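You operate a simulated robot arm through the tools that you are given. There is no shell and no other tool.

Carry out the task below with a simulated robot arm. There is one attempt and no reset: what you move stays moved.

Task
Unblock the sink with the plunger and let it drain.
Fine: strainer out on the worktop first; three pushes or more over the plughole; stand the plunger on the draining mat.
Where things are to end (x, y in the base frame): basket strainer within 6 cm of [58, -64].

It is judged by the outcome, as a careful person would: the job done as asked, and still so three seconds after it is handed in. It fails if anything else is knocked over, pushed out of place, dropped, spilled or broken.

Robot
A 7-joint arm with a fingered hand, fixed in place. Base frame: the origin is on the floor under the middle of its stand, x ahead of it, y to its left, z up. Lengths are in cm, angles in rad, forces in N, time in s.
With the tool pointing down near the work surface it reaches from about 20 to 80 cm from the base axis. Its first joint turns from -2.007 to 2.007 rad. Payload 5 kg.
Tool frame: the origin (TCP) lies between the finger pads and is the grasp point; the fingertips stand 3.2 cm ahead of it; z points along the fingers, y is the line along which they close. The gripper opens to 16 cm; its body begins 8.9 cm behind the TCP. The gripper is a hand of 4 fingers: y runs from the thumb to the fingers, the wrist lies at [0, 0, -26.7] in the tool frame, and closing takes about 1.5 s.
Orientation is that of the tool frame in the base frame, as a unit quaternion [w, x, y, z]. With the fingers straight down and closing along the base's y, the tool's x points along the base's -x, its y along +y and its z along -z.

Tools
- The arm moves only by the tool nudge_tool. Its arguments are lists of equal length, an entry for each row: "dr": the turn, a rotation vector about the base's x, y, z in rad, a list of three; "offset": the shift along the base's x, y, z in m, a list of three. In form: {"dr": [[rx, ry, rz], ...], "offset": [[tx, ty, tz], ...]}. A call has 1 to 20 rows; each row shifts and turns the commanded pose from where the row before left it. "fingers" is the finger opening in m, from 0 to 0.16, set as the call begins (left out, the last holds). A row lasts 0.2 s, in which the tool goes at most 5 cm and 0.15 rad; a call with a longer step from one row to the next is refused whole, and so is a gripper value outside its range. Where a pose cannot be reached the arm comes as near as it can. A force on the tool above 50 N (or 10 N above the force at the start of the call, whichever is more), or a blocked arm, ends the call early, and 0.2 s more pass. The fingers move at their own pace (about 10.8 cm/s each) and stop on an object; they squeeze with about 33 N. The grip force told is the motor's: it shows also when the fingers shut on nothing. Time passes only in rows, and 0.2 s behind the last, so rows that do not move let the fingers close. It gives the time, the measured TCP pose, the force on the tool (base axes), the opening and the grip force at its end, in the units of the frame above (readings bear some noise), with the torque about the TCP (base axes, N m) and any sound that the robot's microphone picked up, and new pictures: "show" is both (left out), scene, wrist or none.
- Cameras (640 x 400 px; columns grow to the right, rows downward): "scene" is fixed at [22.21, -65.1, 165.37]; the picture's right is [0.99, 0.17, 0.00], its down [0.16, -0.94, -0.30] and it looks along [-0.05, 0.29, -0.96] (base axes); focal length 214 px, centre (320, 200). "wrist" rides on the gripper at [8, -0.4, -11.4] in the tool frame; the picture's right is [0.05, 1.00, 0.00], its down [-0.82, 0.04, -0.58] and it looks along [-0.58, 0.03, 0.82] (tool axes); focal length 265 px, centre (320, 200). There is no depth. A picture from a camera that has moved, and an enlarged one, comes with that camera's place and axes in the base frame and with its lens.
- lift_body(by): slides the trunk up (or, below 0, down) by that many cm; the arm rides with it, the base frame stays. It gives what a move gives, with no picture.
- set_fingers(finger1, finger2, finger3, thumb_bend): sets how far each is bent, from 0 (flat) to 1 (curled in); at 0.3 the hand is open as for a grip, at 0.7 the pads meet at the TCP. One left out holds its place. A second passes; each finger stops where it meets its share of the squeeze, and holds until it gets a number again. A gripper value or a shape takes the hand back. It gives what a move gives, with no picture; readings hold the bend of each and the force on the fingers (four entries, about 0 where the hand has none), thumb and palm.
- preshape(shape): the hand has 4 fingers and takes this shape, open, in about a second: jaw (thumb against the fingers, like two jaws); tri (thumb and two fingers); tip (a fingertip pinch); poke (one finger out to press); point (the index stretched); flat (the hand flat); cup (the hand cupped); fist (a fist). The gripper value then closes the fingers along that shape, each until it touches; the sizes above hold for jaw. It gives what a move gives, with no picture.
- zoom(camera, box): a new picture of the part [left, top, right, bottom] of that camera's present view, enlarged. No time passes.
- job_done(): hands the job in; it is judged then, once.

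Places have to be worked out from the pictures, the camera data and where the tool is seen. Open the gripper and draw the arm clear of the work before you hand the job in, unless the task says otherwise.

The tools are called as a command line: name --argument value ..., lists and objects as JSON in quotes. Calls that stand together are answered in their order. nudge_tool: Moves the arm, as the interface text tells. Its arguments: {"type":"object","properties":{"dr":{"type":"array","items":{"type":"array","items":{"type":"number"}}},"offset":{"type":"array","items":{"type":"array","items":{"type":"number"}}},"fingers":{"type":"number"},"show":{"type":"string","enum":["both","scene","wrist","none"]}},"required":["dr","offset"]} The other tools are called the same way: lift_body (by) moves the trunk up or down; preshape (shape) gives the hand a shape; set_fingers (finger1, finger2, finger3, thumb_bend) moves the fingers one by one; zoom (camera, box) takes an enlarged picture of a part of a camera's view; job_done () hands the job in.

At the start:

```text
clock: 0.0
tcp_pos: [6.48, -45.64, 139.31]
tool_rot: [0.0, 0.001, 1.0, -0.001]
contact_force: [0.6, 1.0, 0.6]
torque: [0.0, 0.03, -0.01]
width: 15.98
grasp_force: 0.1
shape: jaw
bend: [0.3, 0.3, 0.3, 0.3]
finger forces: [0.0, 0.0, 0.1, 0.0, 0.0, 0.0]
trunk travel left (down, up): [-92.5, 6.5]
```

scene: 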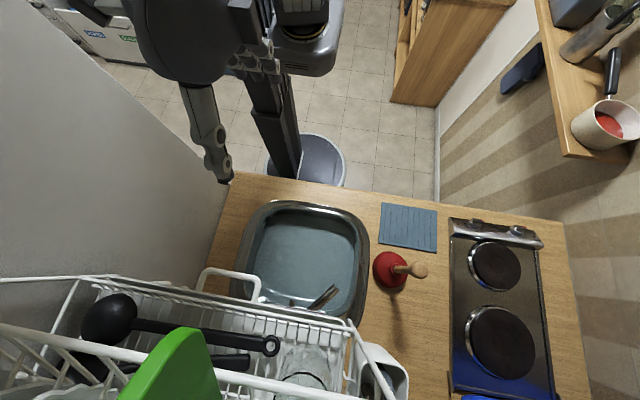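
wrist: 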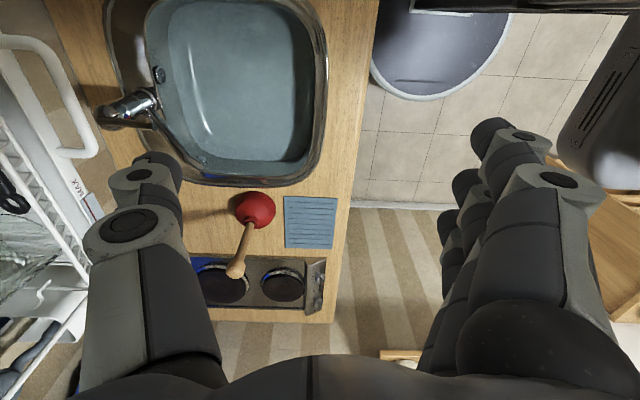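

I start by looking closer at the sink, the plunger and the surroundings in both cameras before moving.

zoom --camera "scene" --box '[200, 160, 460, 322]'

zoom --camera "wrist" --box '[80, 0, 360, 175]'

zoom --camera "wrist" --box '[160, 160, 360, 320]'

```text
2.46 times, centred on (330, 241) of scene
camera zoom: at [22.21, -65.1, 165.37], right [0.99, 0.17, 0.0], down [0.16, -0.94, -0.3], along [-0.05, 0.29, -0.96], focal length 528 px, centre (295, 99)
```

zoom: 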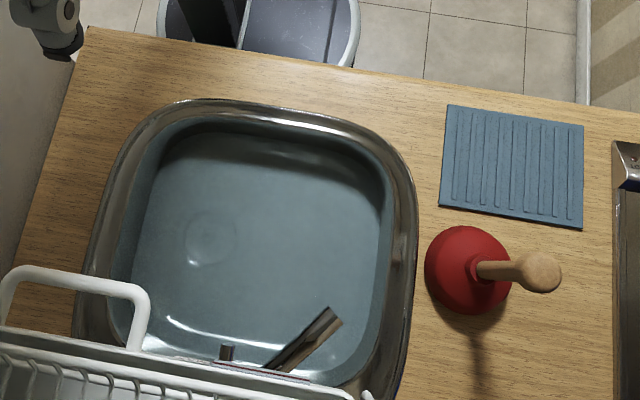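

```text
2.29 times, centred on (220, 88) of wrist
camera zoom: at [-1.44, -46.08, 150.67], right [-0.05, 1.0, 0.0], down [0.81, 0.04, 0.58], along [0.58, 0.03, -0.82], focal length 607 px, centre (549, 457)
```

zoom: 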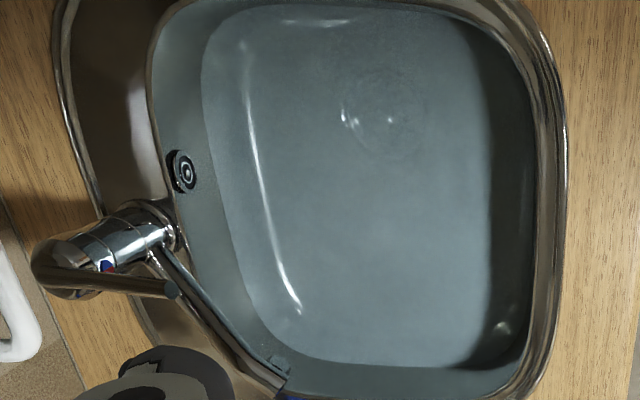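

```text
2.50 times, centred on (260, 240) of wrist
camera zoom: at [-1.44, -46.08, 150.67], right [-0.05, 1.0, 0.0], down [0.81, 0.04, 0.58], along [0.58, 0.03, -0.82], focal length 664 px, centre (470, 100)
```

zoom: 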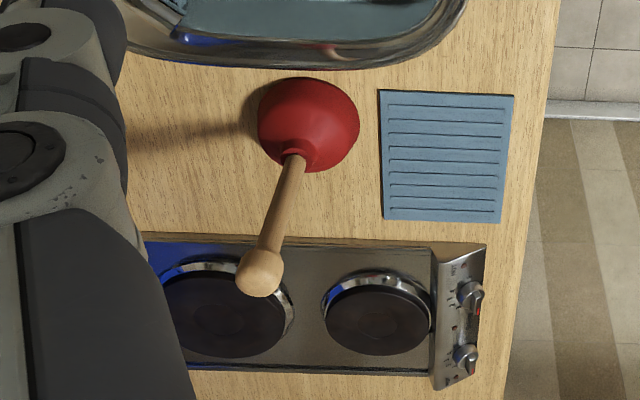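

The strainer seems to sit in the plughole near (8, -64) under water, plunger near (45, -62), mat spanning x 41–61, y -54…-39. The white dish rack overhangs the sink, so I take a closer look at it and the tap before approaching.

zoom --camera "scene" --box '[160, 250, 420, 400]'

zoom --camera "wrist" --box '[0, 20, 200, 320]'

zoom --camera "wrist" --box '[180, 10, 310, 90]'

```text
2.46 times, centred on (290, 325) of scene
camera zoom: at [22.21, -65.1, 165.37], right [0.99, 0.17, 0.0], down [0.16, -0.94, -0.3], along [-0.05, 0.29, -0.96], focal length 528 px, centre (394, -108)
```

zoom: 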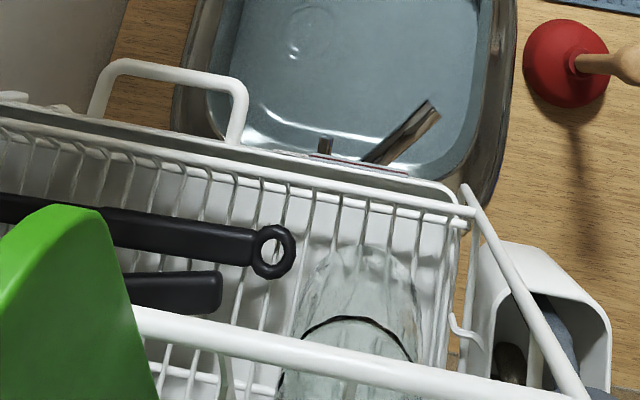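

```text
1.33 times, centred on (100, 170) of wrist
camera zoom: at [-1.44, -46.08, 150.67], right [-0.05, 1.0, 0.0], down [0.81, 0.04, 0.58], along [0.58, 0.03, -0.82], focal length 354 px, centre (613, 240)
```

zoom: 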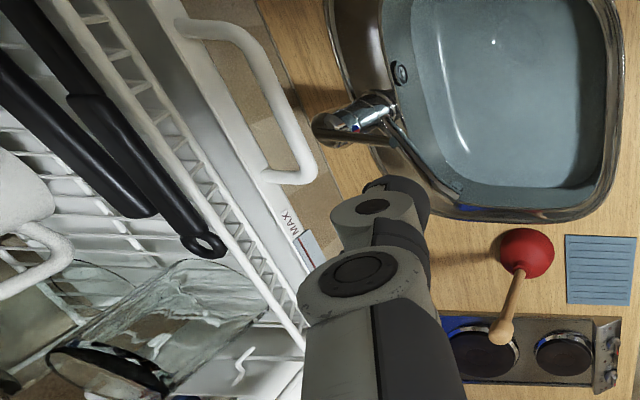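

```text
4.92 times, centred on (245, 50) of wrist
camera zoom: at [-1.44, -46.08, 150.67], right [-0.05, 1.0, 0.0], down [0.81, 0.04, 0.58], along [0.58, 0.03, -0.82], focal length 1307 px, centre (689, 938)
```

zoom: 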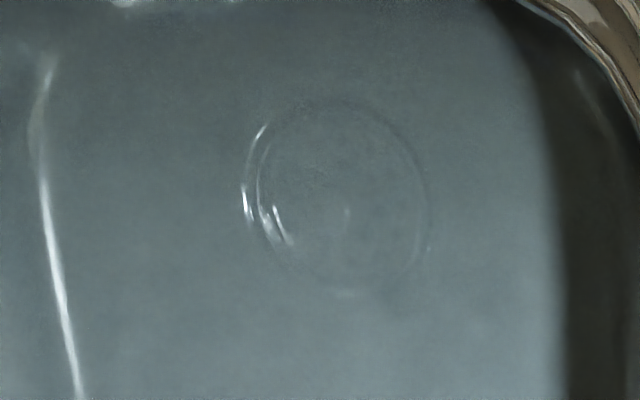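

The rack's front rail is about y -73, z 125, with its loop handle out to y ≈ -69.5, so I want the wrist leaning back towards the base. I first turn the hand 90° about the vertical here, high and clear, so that it closes along x and the camera comes to the far side.

nudge_tool --dr '[[0, 0, 0.1428], [0, 0, 0.1428], [0, 0, 0.1428], [0, 0, 0.1428], [0, 0, 0.1428], [0, 0, 0.1428], [0, 0, 0.1428], [0, 0, 0.1428], [0, 0, 0.1428], [0, 0, 0.1428], [0, 0, 0.1428]]' --offset '[[0, 0.01, 0], [0, 0.01, 0], [0, 0.01, 0], [0, 0.01, 0], [0, 0, 0], [0, 0, 0], [0, 0, 0], [0, 0, 0], [0, 0, 0], [0, 0, 0], [0, 0, 0]]'

```text
clock: 2.4
tcp_pos: [6.58, -41.77, 139.45]
tool_rot: [-0.001, 0.708, -0.706, 0.0]
contact_force: [0.8, -0.7, 0.5]
torque: [-0.02, -0.01, -0.01]
width: 15.96
grasp_force: 0.1
shape: jaw
bend: [0.3, 0.3, 0.3, 0.3]
finger forces: [0.0, 0.0, 0.1, 0.1, 0.1, 0.0]
trunk travel left (down, up): [-92.5, 6.5]
camera wrist: at [7.04, -49.75, 150.66], right [-1.0, -0.05, 0.0], down [-0.04, 0.81, 0.58], along [-0.03, 0.58, -0.82], focal length 265 px, centre (320, 200)
```

scene: 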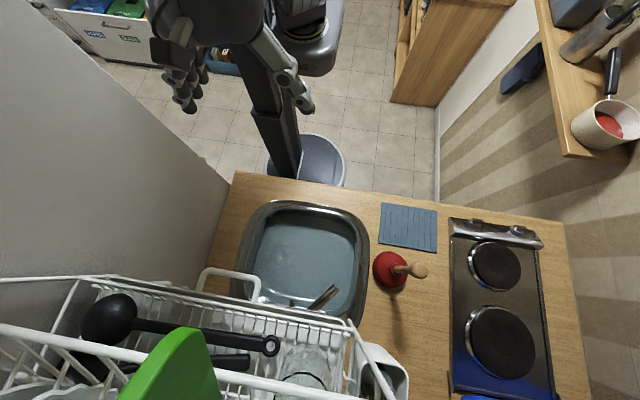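
wrist: 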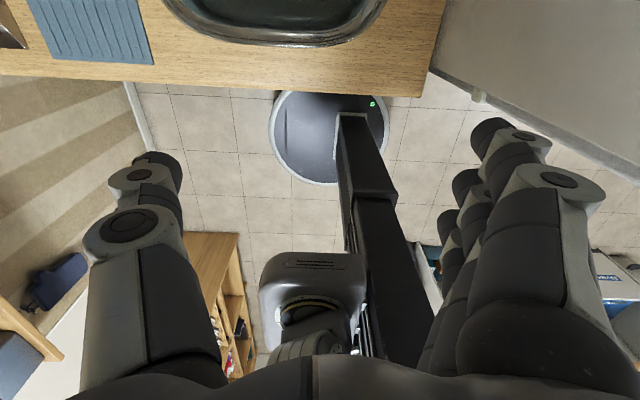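

The turn succeeded (thumb towards +x). Now I tilt the hand back about x by ~40° so the fingers point down and towards the sink while the wrist leans to the base, and come down part way.

nudge_tool --dr '[[-0.14, 0, 0], [-0.14, 0, 0], [-0.14, 0, 0], [-0.14, 0, 0], [-0.14, 0, 0], [0, 0, 0], [0, 0, 0], [0, 0, 0], [0, 0, 0], [0, 0, 0], [0, 0, 0], [0, 0, 0], [0, 0, 0]]' --offset '[[0, 0, 0], [0, 0, 0], [0, 0, 0], [0, 0, 0], [0, 0, 0], [0, -0.01, -0.03], [0, -0.01, -0.03], [0, -0.01, -0.03], [0, -0.01, -0.03], [0, -0.01, -0.03], [0, -0.02, -0.03], [0, -0.02, -0.03], [0, -0.02, -0.03]]'

```text
clock: 5.2
tcp_pos: [7.31, -53.98, 112.18]
tool_rot: [0.183, 0.683, -0.682, 0.186]
contact_force: [0.2, 0.3, 0.2]
torque: [0.05, 0.01, -0.02]
width: 15.99
grasp_force: 0.0
shape: jaw
bend: [0.3, 0.3, 0.3, 0.3]
finger forces: [0.0, 0.0, 0.1, 0.0, 0.1, 0.0]
out of reach, approached as far as the arm can: row 4, 5
trunk travel left (down, up): [-92.5, 6.5]
camera wrist: at [7.82, -55.25, 126.07], right [-1.0, -0.05, 0.02], down [-0.04, 1.0, 0.09], along [-0.03, 0.09, -1.0], focal length 265 px, centre (320, 200)
```

scene: 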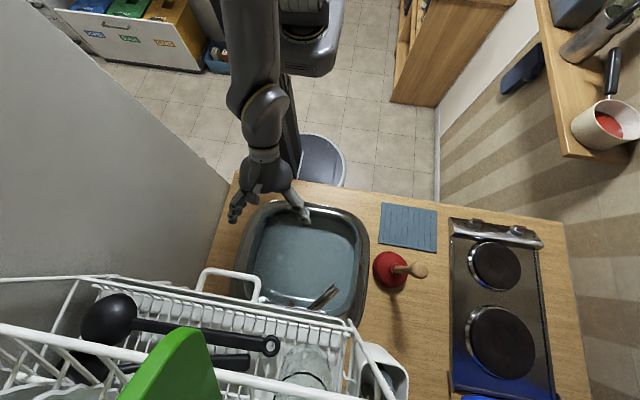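
wrist: 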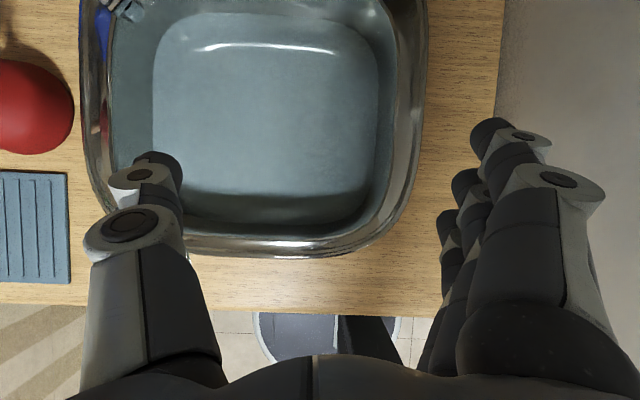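

The arm took a 30° tilt and the camera now looks nearly straight down. I zoom into the basin to find the strainer beneath the water.

zoom --camera "wrist" --box '[220, 60, 420, 200]'

zoom --camera "wrist" --box '[60, 0, 260, 140]'

```text
2.86 times, centred on (320, 130) of wrist
camera zoom: at [7.82, -55.25, 126.07], right [-1.0, -0.05, 0.02], down [-0.04, 1.0, 0.09], along [-0.03, 0.09, -1.0], focal length 758 px, centre (320, 400)
```

zoom: 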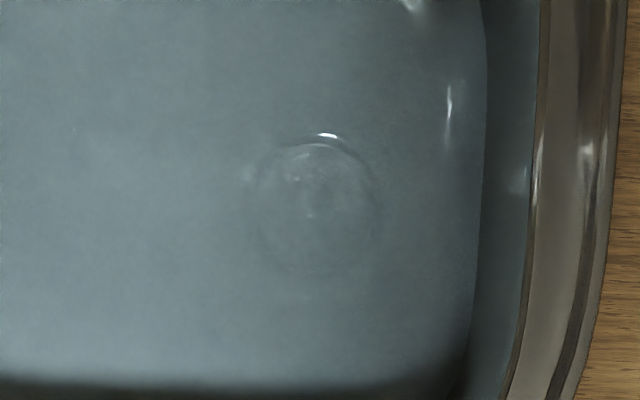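

```text
2.86 times, centred on (160, 70) of wrist
camera zoom: at [7.82, -55.25, 126.07], right [-1.0, -0.05, 0.02], down [-0.04, 1.0, 0.09], along [-0.03, 0.09, -1.0], focal length 758 px, centre (777, 571)
```

zoom: 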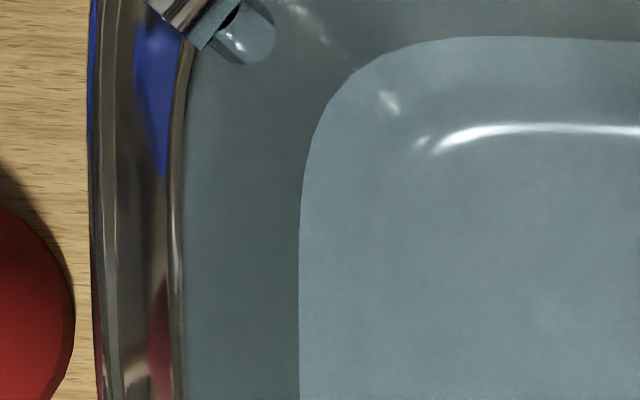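

The strainer ring is centred near (7.4, -63.4). I narrow the fingers to 8 cm and come down closer to see the centre of the strainer.

nudge_tool --dr '[[0, 0, 0], [0, 0, 0], [0, 0, 0], [0, 0, 0], [0, 0, 0], [0, 0, 0]]' --offset '[[0, -0.01, -0.03], [0, -0.015, -0.03], [0, -0.015, -0.03], [0, -0.015, -0.03], [0, -0.01, -0.03], [0, 0, 0]]' --fingers 0.08

```text
clock: 6.6
tcp_pos: [7.33, -60.34, 97.38]
tool_rot: [0.183, 0.683, -0.682, 0.187]
contact_force: [0.5, 0.4, 0.0]
torque: [0.0, -0.01, 0.03]
width: 8.09
grasp_force: 0.1
shape: jaw
bend: [0.72, 0.72, 0.72, 0.7]
finger forces: [0.0, 0.1, 0.0, 0.1, 0.1, 0.1]
trunk travel left (down, up): [-92.5, 6.5]
camera wrist: at [7.78, -61.45, 111.22], right [-1.0, -0.05, 0.02], down [-0.04, 1.0, 0.09], along [-0.02, 0.09, -1.0], focal length 265 px, centre (320, 200)
```

scene: 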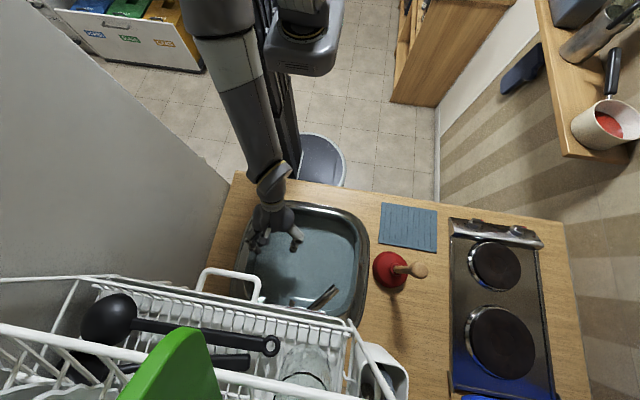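
wrist: 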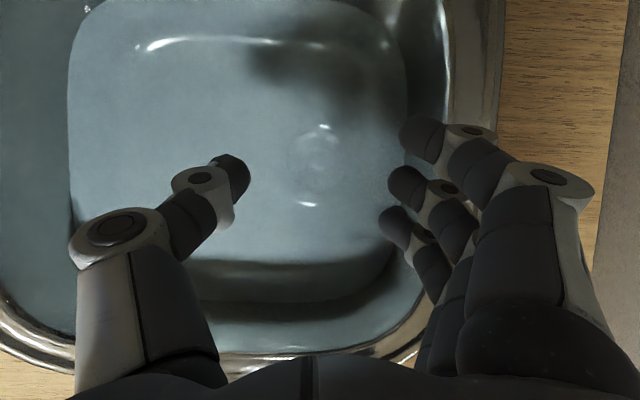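

The hand cleared the rim; I zoom on the ring between the fingers.

zoom --camera "wrist" --box '[250, 100, 390, 220]'

```text
3.33 times, centred on (320, 160) of wrist
camera zoom: at [7.78, -61.45, 111.22], right [-1.0, -0.05, 0.02], down [-0.04, 1.0, 0.09], along [-0.02, 0.09, -1.0], focal length 885 px, centre (320, 333)
```

zoom: 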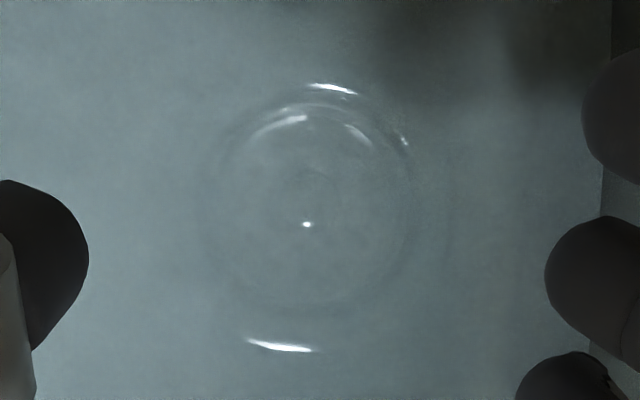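

I see a ring of ~4.7 cm radius with a bright point on a central knob, around (7.5, -63.2). I go down to TCP z ≈ 87 with a 5 cm opening to see the knob better.

nudge_tool --dr '[[0, 0, 0], [0, 0, 0], [0, 0, 0], [0, 0, 0], [0, 0, 0]]' --offset '[[0, -0.003, -0.026], [0, -0.003, -0.026], [0, -0.003, -0.026], [0, -0.003, -0.026], [0, 0, 0]]' --fingers 0.05 --show "wrist"

zoom --camera "wrist" --box '[220, 80, 420, 240]'

```text
clock: 7.8
tcp_pos: [7.44, -61.53, 87.04]
tool_rot: [0.183, 0.683, -0.682, 0.187]
contact_force: [0.2, -0.3, 0.5]
torque: [-0.01, 0.02, -0.01]
width: 5.06
grasp_force: 0.0
shape: jaw
bend: [0.73, 0.73, 0.73, 0.7]
finger forces: [0.0, 0.0, 0.0, 0.0, 0.1, 0.1]
trunk travel left (down, up): [-92.5, 6.5]
camera wrist: at [7.8, -62.73, 100.86], right [-1.0, -0.05, 0.02], down [-0.05, 1.0, 0.09], along [-0.03, 0.09, -1.0], focal length 265 px, centre (320, 200)
```

wrist: 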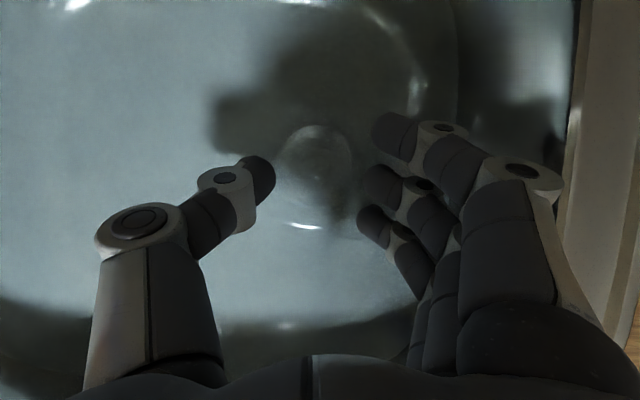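

```text
2.50 times, centred on (320, 160) of wrist
camera zoom: at [7.8, -62.73, 100.86], right [-1.0, -0.05, 0.02], down [-0.05, 1.0, 0.09], along [-0.03, 0.09, -1.0], focal length 664 px, centre (320, 300)
```

zoom: 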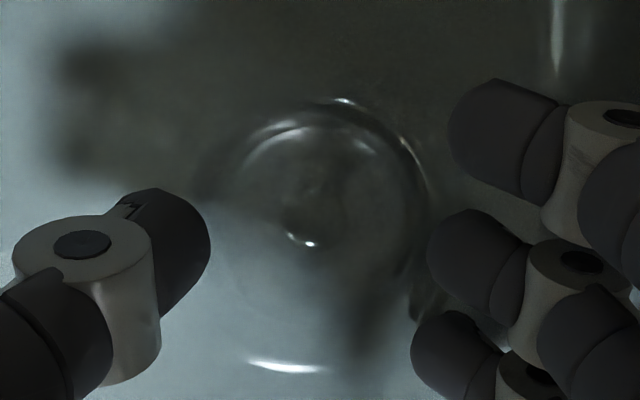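

The knob is faint in the shadow; I enlarge just the ring.

zoom --camera "wrist" --box '[270, 110, 370, 190]'

zoom --camera "scene" --box '[230, 190, 330, 290]'

```text
5.00 times, centred on (320, 150) of wrist
camera zoom: at [7.8, -62.73, 100.86], right [-1.0, -0.05, 0.02], down [-0.05, 1.0, 0.09], along [-0.03, 0.09, -1.0], focal length 1327 px, centre (320, 450)
```

zoom: 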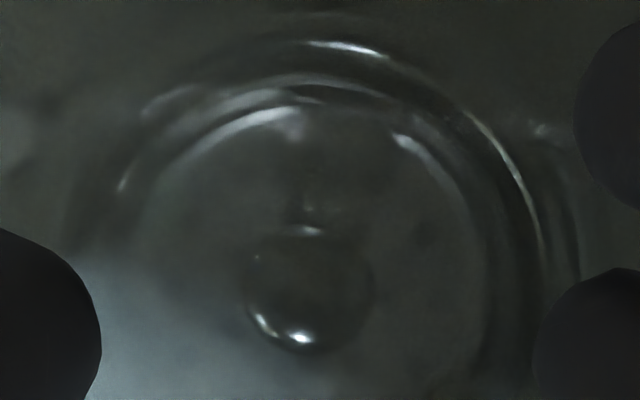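

```text
4.00 times, centred on (280, 240) of scene
camera zoom: at [22.21, -65.1, 165.37], right [0.99, 0.17, 0.0], down [0.16, -0.94, -0.3], along [-0.05, 0.29, -0.96], focal length 858 px, centre (480, 40)
```

zoom: 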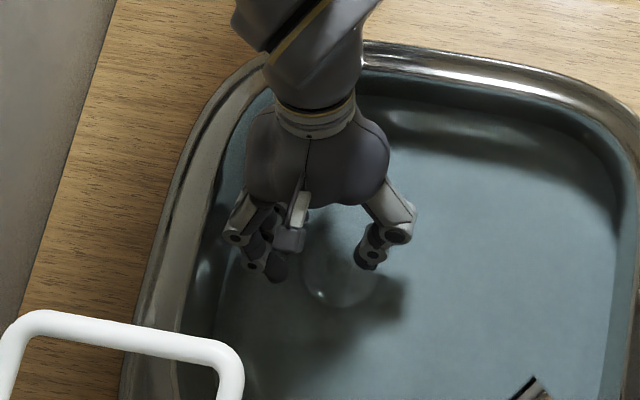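

Now the knob is clear: a ball of ~1.1 cm radius at about (7.45, -63.4), in the centre of the basket. I descend gently with a 4.5 cm opening to put it between thumb and middle finger, watching the force.

nudge_tool --dr '[[0, 0, 0], [0, 0, 0], [0, 0, 0], [0, 0, 0], [0, 0, 0]]' --offset '[[0, -0.003, -0.018], [0, -0.003, -0.018], [0, -0.003, -0.018], [0, -0.003, -0.016], [0, 0, 0]]' --fingers 0.045 --show "both"

zoom --camera "wrist" --box '[240, 100, 400, 220]'

```text
clock: 9.0
tcp_pos: [7.39, -62.73, 80.15]
tool_rot: [0.183, 0.683, -0.681, 0.187]
contact_force: [0.5, -0.9, 0.1]
torque: [0.01, 0.01, -0.03]
width: 4.55
grasp_force: 0.0
shape: jaw
bend: [0.73, 0.73, 0.73, 0.7]
finger forces: [0.0, 0.1, 0.1, 0.1, 0.0, 0.0]
trunk travel left (down, up): [-92.5, 6.5]
camera wrist: at [7.78, -63.96, 93.88], right [-1.0, -0.05, 0.02], down [-0.05, 1.0, 0.09], along [-0.03, 0.09, -1.0], focal length 265 px, centre (320, 200)
```

scene: 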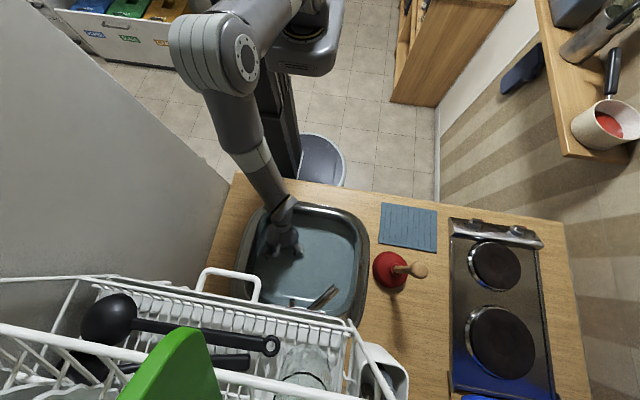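
wrist: 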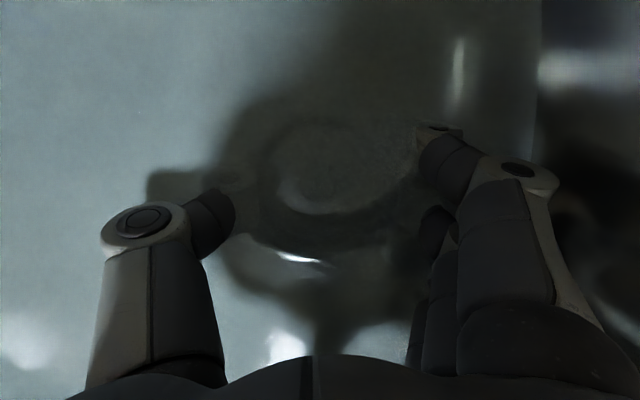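

```text
3.33 times, centred on (320, 160) of wrist
camera zoom: at [7.78, -63.96, 93.88], right [-1.0, -0.05, 0.02], down [-0.05, 1.0, 0.09], along [-0.03, 0.09, -1.0], focal length 885 px, centre (320, 333)
```

zoom: 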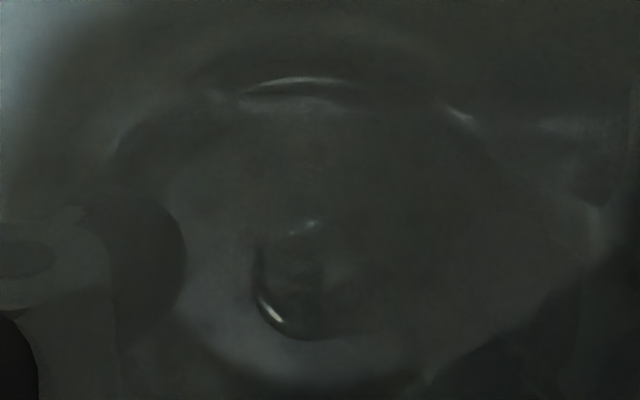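

Triangulating the knob between the last two views gives about (7.45, -63.4, 77.7); the fingertips are at z 77.4 with no contact. I lower another 1.4 cm in small steps.

nudge_tool --dr '[[0, 0, 0], [0, 0, 0], [0, 0, 0], [0, 0, 0], [0, 0, 0]]' --offset '[[0, 0, -0.004], [0, 0, -0.004], [0, 0, -0.003], [0, 0, -0.003], [0, 0, 0]]' --show "wrist"

zoom --camera "wrist" --box '[240, 100, 400, 220]'

```text
clock: 10.2
tcp_pos: [7.58, -62.7, 78.69]
tool_rot: [0.183, 0.683, -0.681, 0.188]
contact_force: [3.8, -11.9, 15.0]
torque: [-0.14, 0.17, 0.26]
width: 4.41
grasp_force: 0.0
shape: jaw
bend: [0.73, 0.73, 0.76, 0.7]
finger forces: [0.0, 0.0, 18.8, 0.0, 1.2, 0.0]
trunk travel left (down, up): [-92.5, 6.5]
camera wrist: at [8.01, -63.98, 92.52], right [-1.0, -0.05, 0.02], down [-0.05, 1.0, 0.08], along [-0.02, 0.08, -1.0], focal length 265 px, centre (320, 200)
```

wrist: 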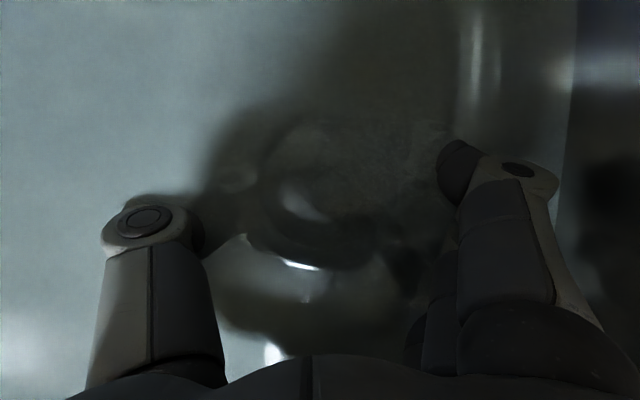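

```text
3.33 times, centred on (320, 160) of wrist
camera zoom: at [8.01, -63.98, 92.52], right [-1.0, -0.05, 0.02], down [-0.05, 1.0, 0.08], along [-0.02, 0.08, -1.0], focal length 885 px, centre (320, 333)
```

zoom: 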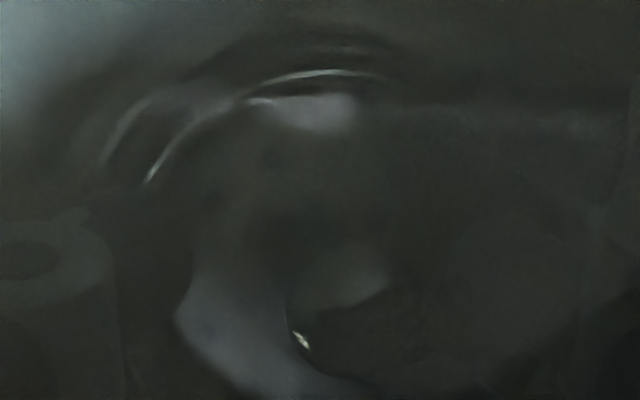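

Finger 3 (the lowest, on the near side) touched the basin floor/flange at about z 74.5 with 19 N, so the floor is confirmed. I raise 1 cm, shift y by +0.4 cm so that the middle finger and thumb straddle the knob, and then close.

nudge_tool --dr '[[0, 0, 0], [0, 0, 0], [0, 0, 0], [0, 0, 0]]' --offset '[[0, 0, 0.005], [0, 0.002, 0.004], [0, 0.002, 0], [0, 0, 0]]' --show "none"

nudge_tool --dr '[[0, 0, 0], [0, 0, 0], [0, 0, 0], [0, 0, 0], [0, 0, 0], [0, 0, 0], [0, 0, 0]]' --offset '[[0, 0, 0], [0, 0, 0], [0, 0, 0], [0, 0, 0], [0, 0, 0], [0, 0, 0], [0, 0, 0]]' --fingers 0.0 --show "wrist"

zoom --camera "wrist" --box '[220, 100, 420, 250]'

```text
clock: 11.2
tcp_pos: [7.36, -62.35, 79.37]
tool_rot: [-0.182, -0.683, 0.683, -0.185]
contact_force: [2.5, -1.2, 2.1]
torque: [0.01, 0.0, 0.01]
width: 4.43
grasp_force: 0.0
shape: jaw
bend: [0.73, 0.73, 0.75, 0.7]
finger forces: [0.1, 0.1, 2.9, 0.1, 0.0, 0.0]
trunk travel left (down, up): [-92.5, 6.5]
```

```text
clock: 12.8
tcp_pos: [7.58, -62.52, 79.62]
tool_rot: [0.184, 0.683, -0.681, 0.188]
contact_force: [11.2, -7.0, 11.8]
torque: [-0.2, -0.14, 0.07]
width: 0.68
grasp_force: 33.0
shape: jaw
bend: [0.69, 0.71, 0.75, 0.7]
finger forces: [0.1, 17.3, 0.0, 0.1, 29.6, 0.1]
trunk travel left (down, up): [-92.5, 6.5]
camera wrist: at [7.93, -63.61, 93.44], right [-1.0, -0.05, 0.02], down [-0.05, 1.0, 0.09], along [-0.03, 0.08, -1.0], focal length 265 px, centre (320, 200)
```

wrist: 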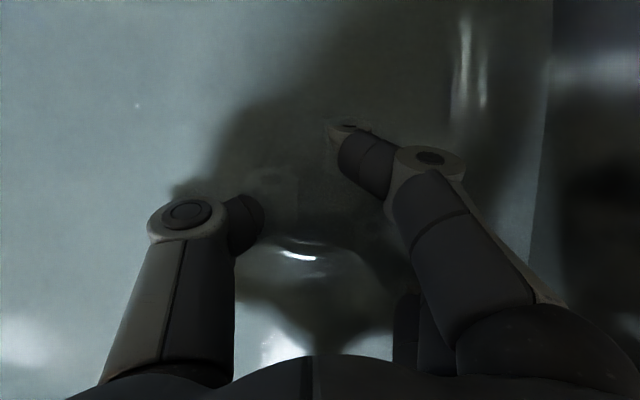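

```text
2.67 times, centred on (320, 175) of wrist
camera zoom: at [7.93, -63.61, 93.44], right [-1.0, -0.05, 0.02], down [-0.05, 1.0, 0.09], along [-0.03, 0.08, -1.0], focal length 708 px, centre (320, 267)
```

zoom: 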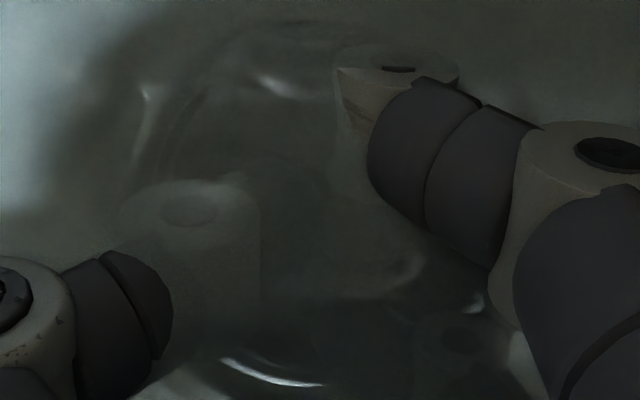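

Finger 2 and the thumb now press on something (17 N / 30 N) — they have the knob or its post. I lift slowly straight up and check.

nudge_tool --dr '[[0, 0, 0], [0, 0, 0], [0, 0, 0], [0, 0, 0], [0, 0, 0], [0, 0, 0]]' --offset '[[0, 0, 0.005], [0, 0, 0.008], [0, 0, 0.01], [0, 0, 0.01], [0, 0, 0.01], [0, 0, 0]]' --show "both"

zoom --camera "wrist" --box '[200, 80, 440, 250]'

```text
clock: 14.2
tcp_pos: [7.48, -62.3, 83.85]
tool_rot: [0.183, 0.683, -0.682, 0.186]
contact_force: [-0.2, -0.3, -0.2]
torque: [0.0, 0.02, 0.04]
width: 0.56
grasp_force: 33.0
shape: jaw
bend: [0.69, 0.67, 0.75, 0.73]
finger forces: [0.0, 20.5, 0.0, 0.1, 19.4, 0.0]
trunk travel left (down, up): [-92.5, 6.5]
camera wrist: at [7.73, -63.54, 97.65], right [-1.0, -0.05, 0.02], down [-0.04, 1.0, 0.09], along [-0.03, 0.09, -1.0], focal length 265 px, centre (320, 200)
```

scene: 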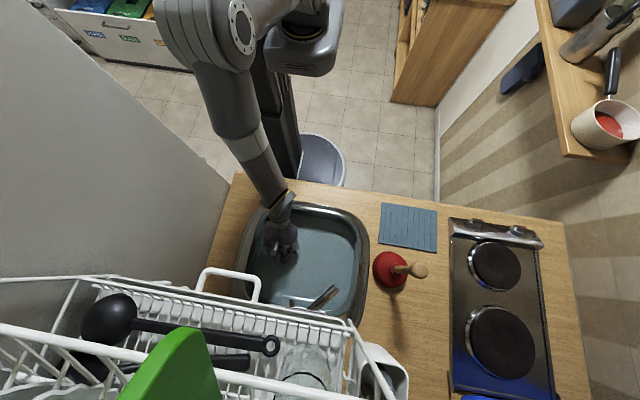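
wrist: 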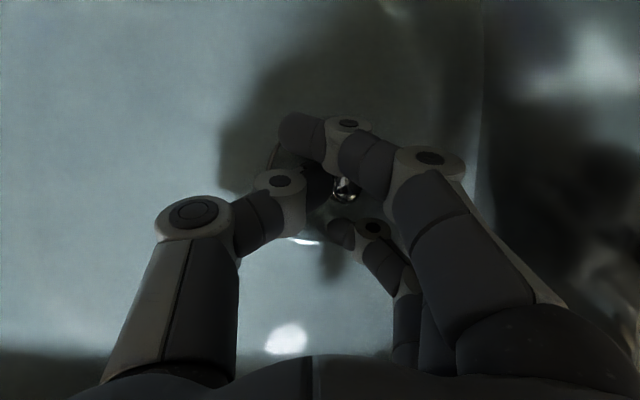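

```text
2.35 times, centred on (320, 165) of wrist
camera zoom: at [7.73, -63.54, 97.65], right [-1.0, -0.05, 0.02], down [-0.04, 1.0, 0.09], along [-0.03, 0.09, -1.0], focal length 624 px, centre (320, 282)
```

zoom: 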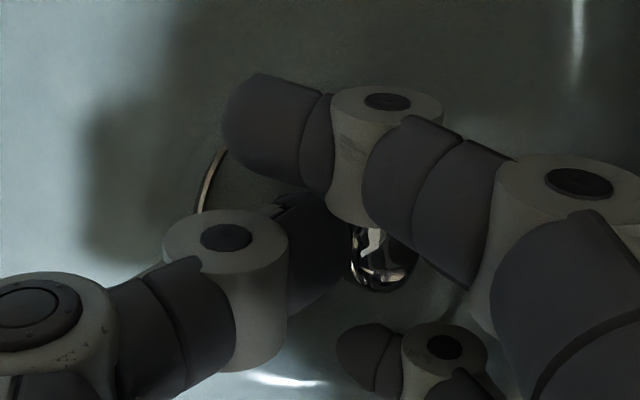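

The metal knob is between thumb and middle finger and above the water now, with a clean low force — the strainer is out of the plughole. I lift it well above the rim, drawing slightly towards the base, and let it drip a moment over the basin.

nudge_tool --dr '[[0, 0, 0], [0, 0, 0], [0, 0, 0], [0, 0, 0], [0, 0, 0], [0, 0, 0], [0, 0, 0], [0, 0, 0], [0, 0, 0], [0, 0, 0], [0, 0, 0]]' --offset '[[0, 0, 0.02], [0, 0, 0.02], [0, 0, 0.02], [0, 0.003, 0.02], [0, 0.003, 0.02], [0, 0.003, 0.02], [0, 0.003, 0.02], [0, 0.003, 0.02], [0, 0, 0.01], [0, 0, 0], [0, 0, 0]]' --show "both"

zoom --camera "wrist" --box '[200, 80, 440, 250]'

zoom --camera "scene" --box '[220, 160, 350, 290]'

```text
clock: 16.6
tcp_pos: [7.13, -60.84, 100.95]
tool_rot: [0.183, 0.683, -0.682, 0.187]
contact_force: [-0.5, 0.7, -0.6]
torque: [0.0, 0.02, -0.02]
width: 0.59
grasp_force: 33.1
shape: jaw
bend: [0.69, 0.67, 0.75, 0.73]
finger forces: [0.0, 20.4, 0.0, 0.0, 19.3, 0.0]
trunk travel left (down, up): [-92.5, 6.5]
camera wrist: at [7.68, -62.05, 114.7], right [-1.0, -0.05, 0.02], down [-0.04, 1.0, 0.09], along [-0.03, 0.09, -1.0], focal length 265 px, centre (320, 200)
```

scene: 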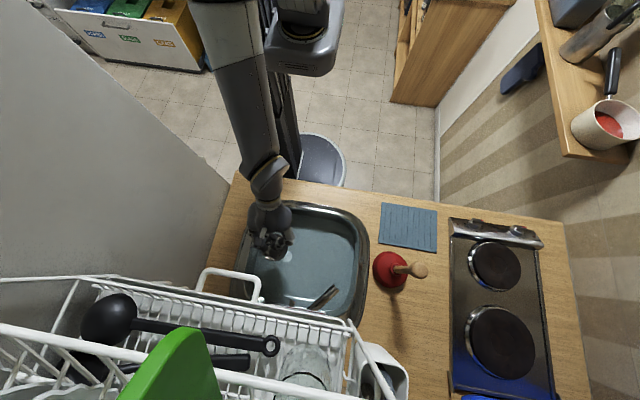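
wrist: 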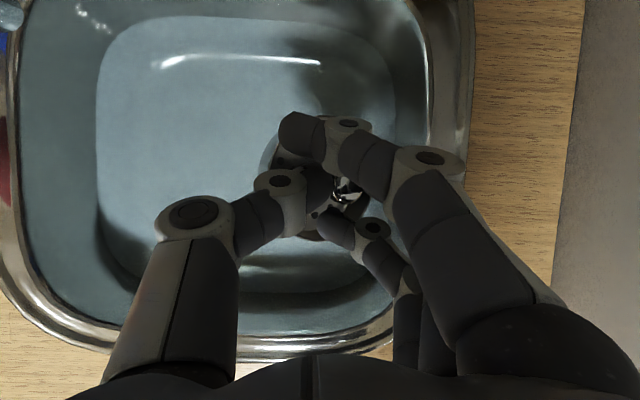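

```text
2.35 times, centred on (320, 165) of wrist
camera zoom: at [7.68, -62.05, 114.7], right [-1.0, -0.05, 0.02], down [-0.04, 1.0, 0.09], along [-0.03, 0.09, -1.0], focal length 624 px, centre (320, 282)
```

zoom: 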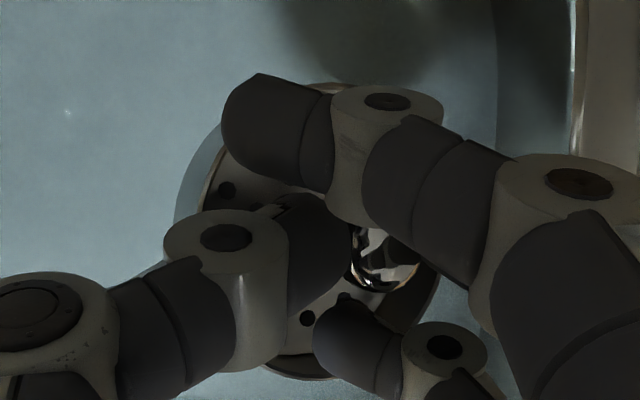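

```text
3.08 times, centred on (285, 225) of scene
camera zoom: at [22.21, -65.1, 165.37], right [0.99, 0.17, 0.0], down [0.16, -0.94, -0.3], along [-0.05, 0.29, -0.96], focal length 660 px, centre (428, 123)
```

zoom: 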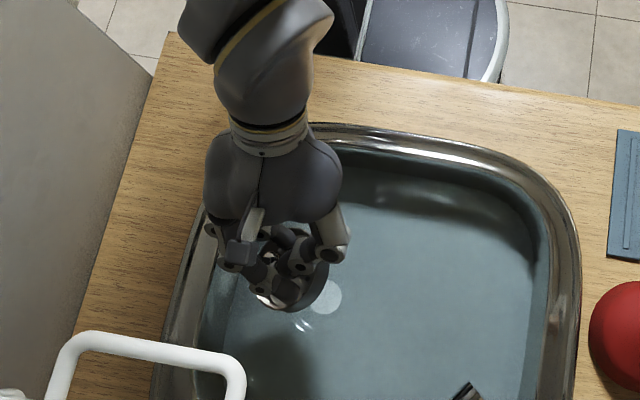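

The strainer (perforated disc with knob) hangs in the grip with steady finger forces. I carry it round the near side of the plunger (y ≈ -46) towards x 55, staying well above the worktop.

nudge_tool --dr '[[0, 0, 0], [0, 0, 0], [0, 0, 0], [0, 0, 0], [0, 0, 0], [0, 0, 0], [0, 0, 0], [0, 0, 0], [0, 0, 0], [0, 0, 0], [0, 0, 0], [0, 0, 0], [0, 0, 0], [0, 0, 0], [0, 0, 0], [0, 0, 0], [0, 0, 0]]' --offset '[[0.015, 0.01, 0.003], [0.03, 0.019, 0.003], [0.03, 0.019, 0.003], [0.03, 0.019, 0.003], [0.03, 0.019, 0.003], [0.03, 0.019, 0.003], [0.03, 0.019, 0.003], [0.03, 0.019, 0.003], [0.03, 0.008, 0], [0.03, 0, 0], [0.03, 0, 0], [0.03, 0, 0], [0.03, 0, 0], [0.03, 0, 0], [0.03, 0, 0], [0.03, 0, 0], [0, 0, 0]]' --show "both"

```text
clock: 20.2
tcp_pos: [53.93, -45.72, 103.24]
tool_rot: [0.184, 0.683, -0.682, 0.186]
contact_force: [-0.3, -0.2, -0.5]
torque: [0.02, 0.02, -0.02]
width: 0.53
grasp_force: 33.5
shape: jaw
bend: [0.69, 0.67, 0.75, 0.73]
finger forces: [0.0, 19.2, 0.1, 0.0, 18.2, 0.0]
trunk travel left (down, up): [-92.5, 6.5]
camera wrist: at [54.27, -46.91, 117.06], right [-1.0, -0.05, 0.02], down [-0.04, 1.0, 0.09], along [-0.03, 0.09, -1.0], focal length 265 px, centre (320, 200)
```

scene: 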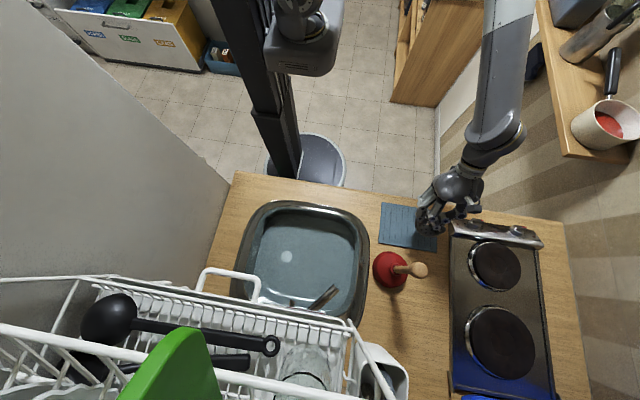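
wrist: 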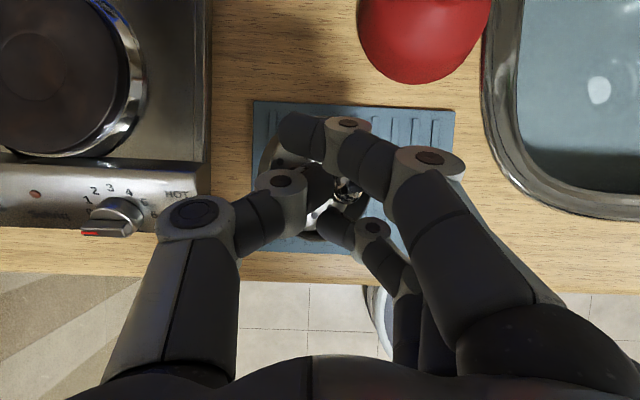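

The strainer is still firmly held above the mat. The elbow has swung to the right, near the shelf, so I check its clearance before going out to (58, -63).

zoom --camera "scene" --box '[400, 0, 640, 150]'

zoom --camera "scene" --box '[360, 150, 520, 290]'

zoom --camera "wrist" --box '[220, 80, 420, 260]'

```text
2.67 times, centred on (520, 75) of scene
camera zoom: at [22.21, -65.1, 165.37], right [0.99, 0.17, 0.0], down [0.16, -0.94, -0.3], along [-0.05, 0.29, -0.96], focal length 572 px, centre (-213, 533)
```

zoom: 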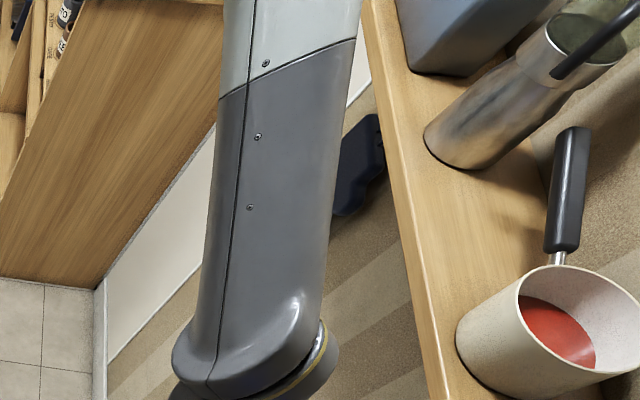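

```text
2.86 times, centred on (440, 220) of scene
camera zoom: at [22.21, -65.1, 165.37], right [0.99, 0.17, 0.0], down [0.16, -0.94, -0.3], along [-0.05, 0.29, -0.96], focal length 613 px, centre (-23, 143)
```

zoom: 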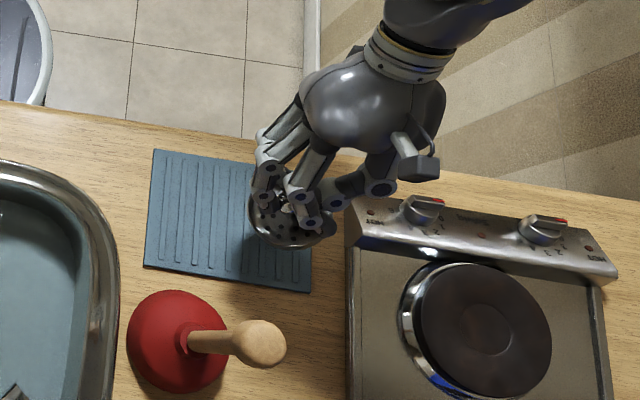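

```text
2.22 times, centred on (320, 170) of wrist
camera zoom: at [54.27, -46.91, 117.06], right [-1.0, -0.05, 0.02], down [-0.04, 1.0, 0.09], along [-0.03, 0.09, -1.0], focal length 590 px, centre (320, 267)
```

zoom: 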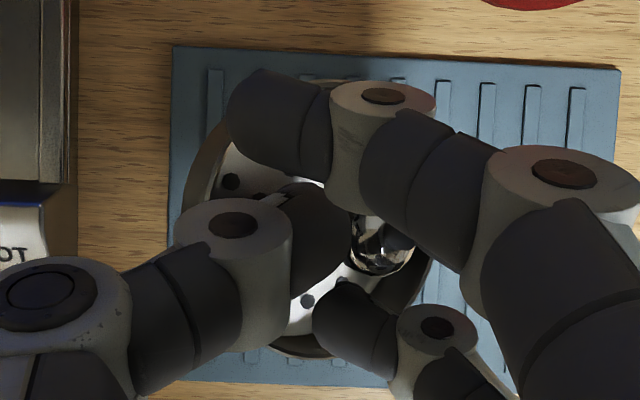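

The strainer hangs tilted ~25° towards -x in the grip; its disc is about 6 cm below the TCP. Clearance to the shelf and plunger looks fine, so I move out over the target, TCP to about (58.5, -62.2), staying high.

nudge_tool --dr '[[0, 0, 0], [0, 0, 0], [0, 0, 0], [0, 0, 0], [0, 0, 0], [0, 0, 0], [0, 0, 0], [0, 0, 0]]' --offset '[[0.015, -0.005, 0.002], [0.015, -0.02, 0.002], [0.01, -0.025, 0.002], [0.005, -0.03, 0.002], [0.001, -0.03, 0], [0, -0.03, 0], [0, -0.025, 0], [0, 0, 0]]' --show "both"

zoom --camera "scene" --box '[360, 180, 520, 320]'

```text
clock: 22.0
tcp_pos: [58.35, -62.16, 104.29]
tool_rot: [0.183, 0.683, -0.682, 0.186]
contact_force: [0.3, 0.0, -0.7]
torque: [-0.02, -0.03, 0.02]
width: 0.53
grasp_force: 33.2
shape: jaw
bend: [0.69, 0.67, 0.75, 0.73]
finger forces: [0.1, 18.8, 0.0, 0.0, 17.9, 0.1]
trunk travel left (down, up): [-92.5, 6.5]
camera wrist: at [58.85, -63.41, 117.86], right [-1.0, -0.05, 0.02], down [-0.05, 1.0, 0.09], along [-0.03, 0.09, -1.0], focal length 265 px, centre (320, 200)
```

scene: 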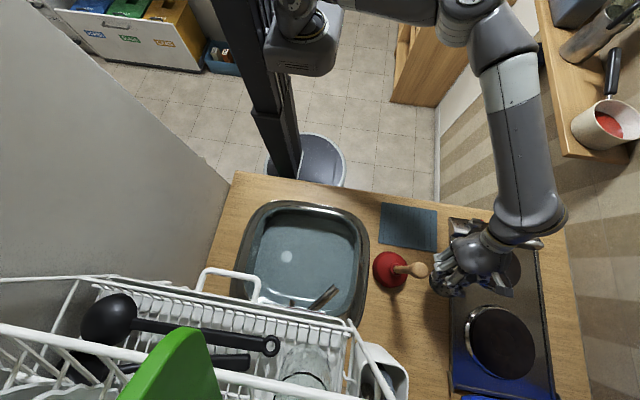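
wrist: 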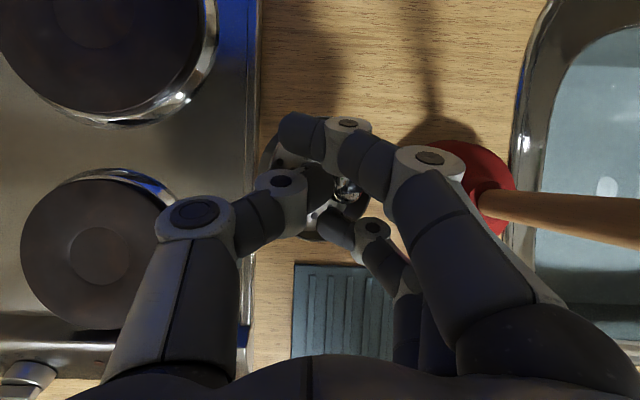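

```text
2.86 times, centred on (440, 250) of scene
camera zoom: at [22.21, -65.1, 165.37], right [0.99, 0.17, 0.0], down [0.16, -0.94, -0.3], along [-0.05, 0.29, -0.96], focal length 613 px, centre (-23, 57)
```

zoom: 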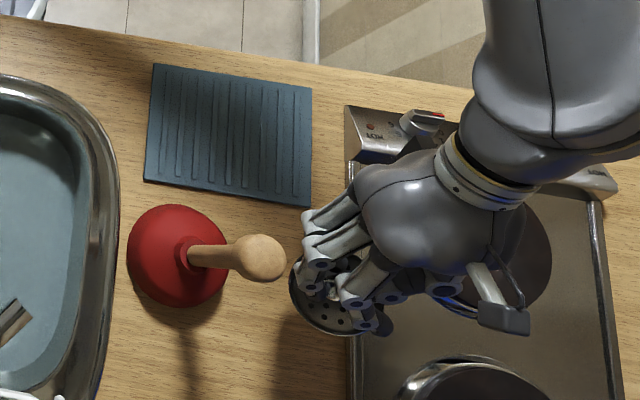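

The strainer is above the clear patch between plunger and hob. I rotate the hand a little about y to level the strainer (its -x edge hangs low), shifting x slightly to keep it over the target.

nudge_tool --dr '[[0, 0.1, 0], [0, 0.1, 0], [0, 0.1, 0], [0, 0, 0]]' --offset '[[0.004, 0, 0], [0.004, 0, 0], [0.004, 0, 0], [0, 0, 0]]' --show "both"

zoom --camera "wrist" --box '[220, 80, 420, 260]'

zoom --camera "scene" --box '[380, 210, 500, 310]'

```text
clock: 23.0
tcp_pos: [59.68, -62.2, 103.99]
tool_rot: [0.283, 0.703, -0.647, 0.081]
contact_force: [-0.6, 0.2, -0.1]
torque: [0.01, -0.03, 0.02]
width: 0.53
grasp_force: 32.9
shape: jaw
bend: [0.69, 0.67, 0.75, 0.73]
finger forces: [0.0, 18.8, 0.0, 0.0, 18.1, 0.0]
trunk travel left (down, up): [-92.5, 6.5]
camera wrist: at [64.13, -63.41, 117.16], right [-0.95, -0.05, 0.32], down [-0.02, 1.0, 0.1], along [-0.32, 0.09, -0.94], focal length 265 px, centre (320, 200)
```

scene: 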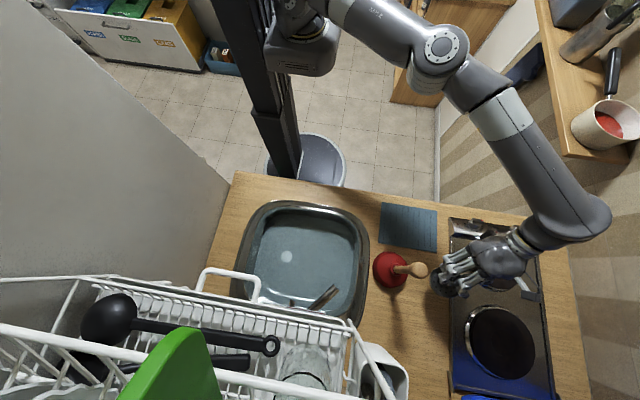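
wrist: 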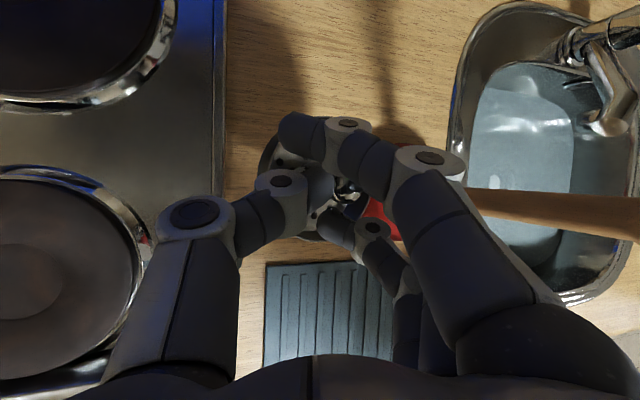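

```text
2.22 times, centred on (320, 170) of wrist
camera zoom: at [64.13, -63.41, 117.16], right [-0.95, -0.05, 0.32], down [-0.02, 1.0, 0.1], along [-0.32, 0.09, -0.94], focal length 590 px, centre (320, 267)
```

zoom: 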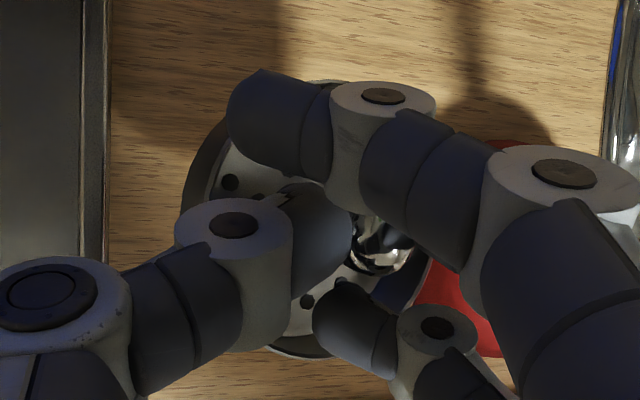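

```text
4.00 times, centred on (440, 260) of scene
camera zoom: at [22.21, -65.1, 165.37], right [0.99, 0.17, 0.0], down [0.16, -0.94, -0.3], along [-0.05, 0.29, -0.96], focal length 858 px, centre (-160, -40)
```

zoom: 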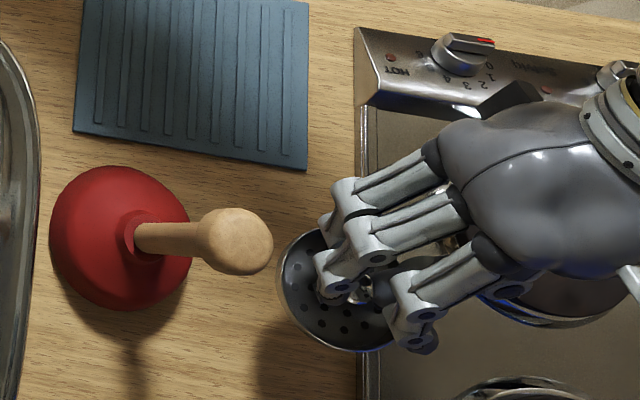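

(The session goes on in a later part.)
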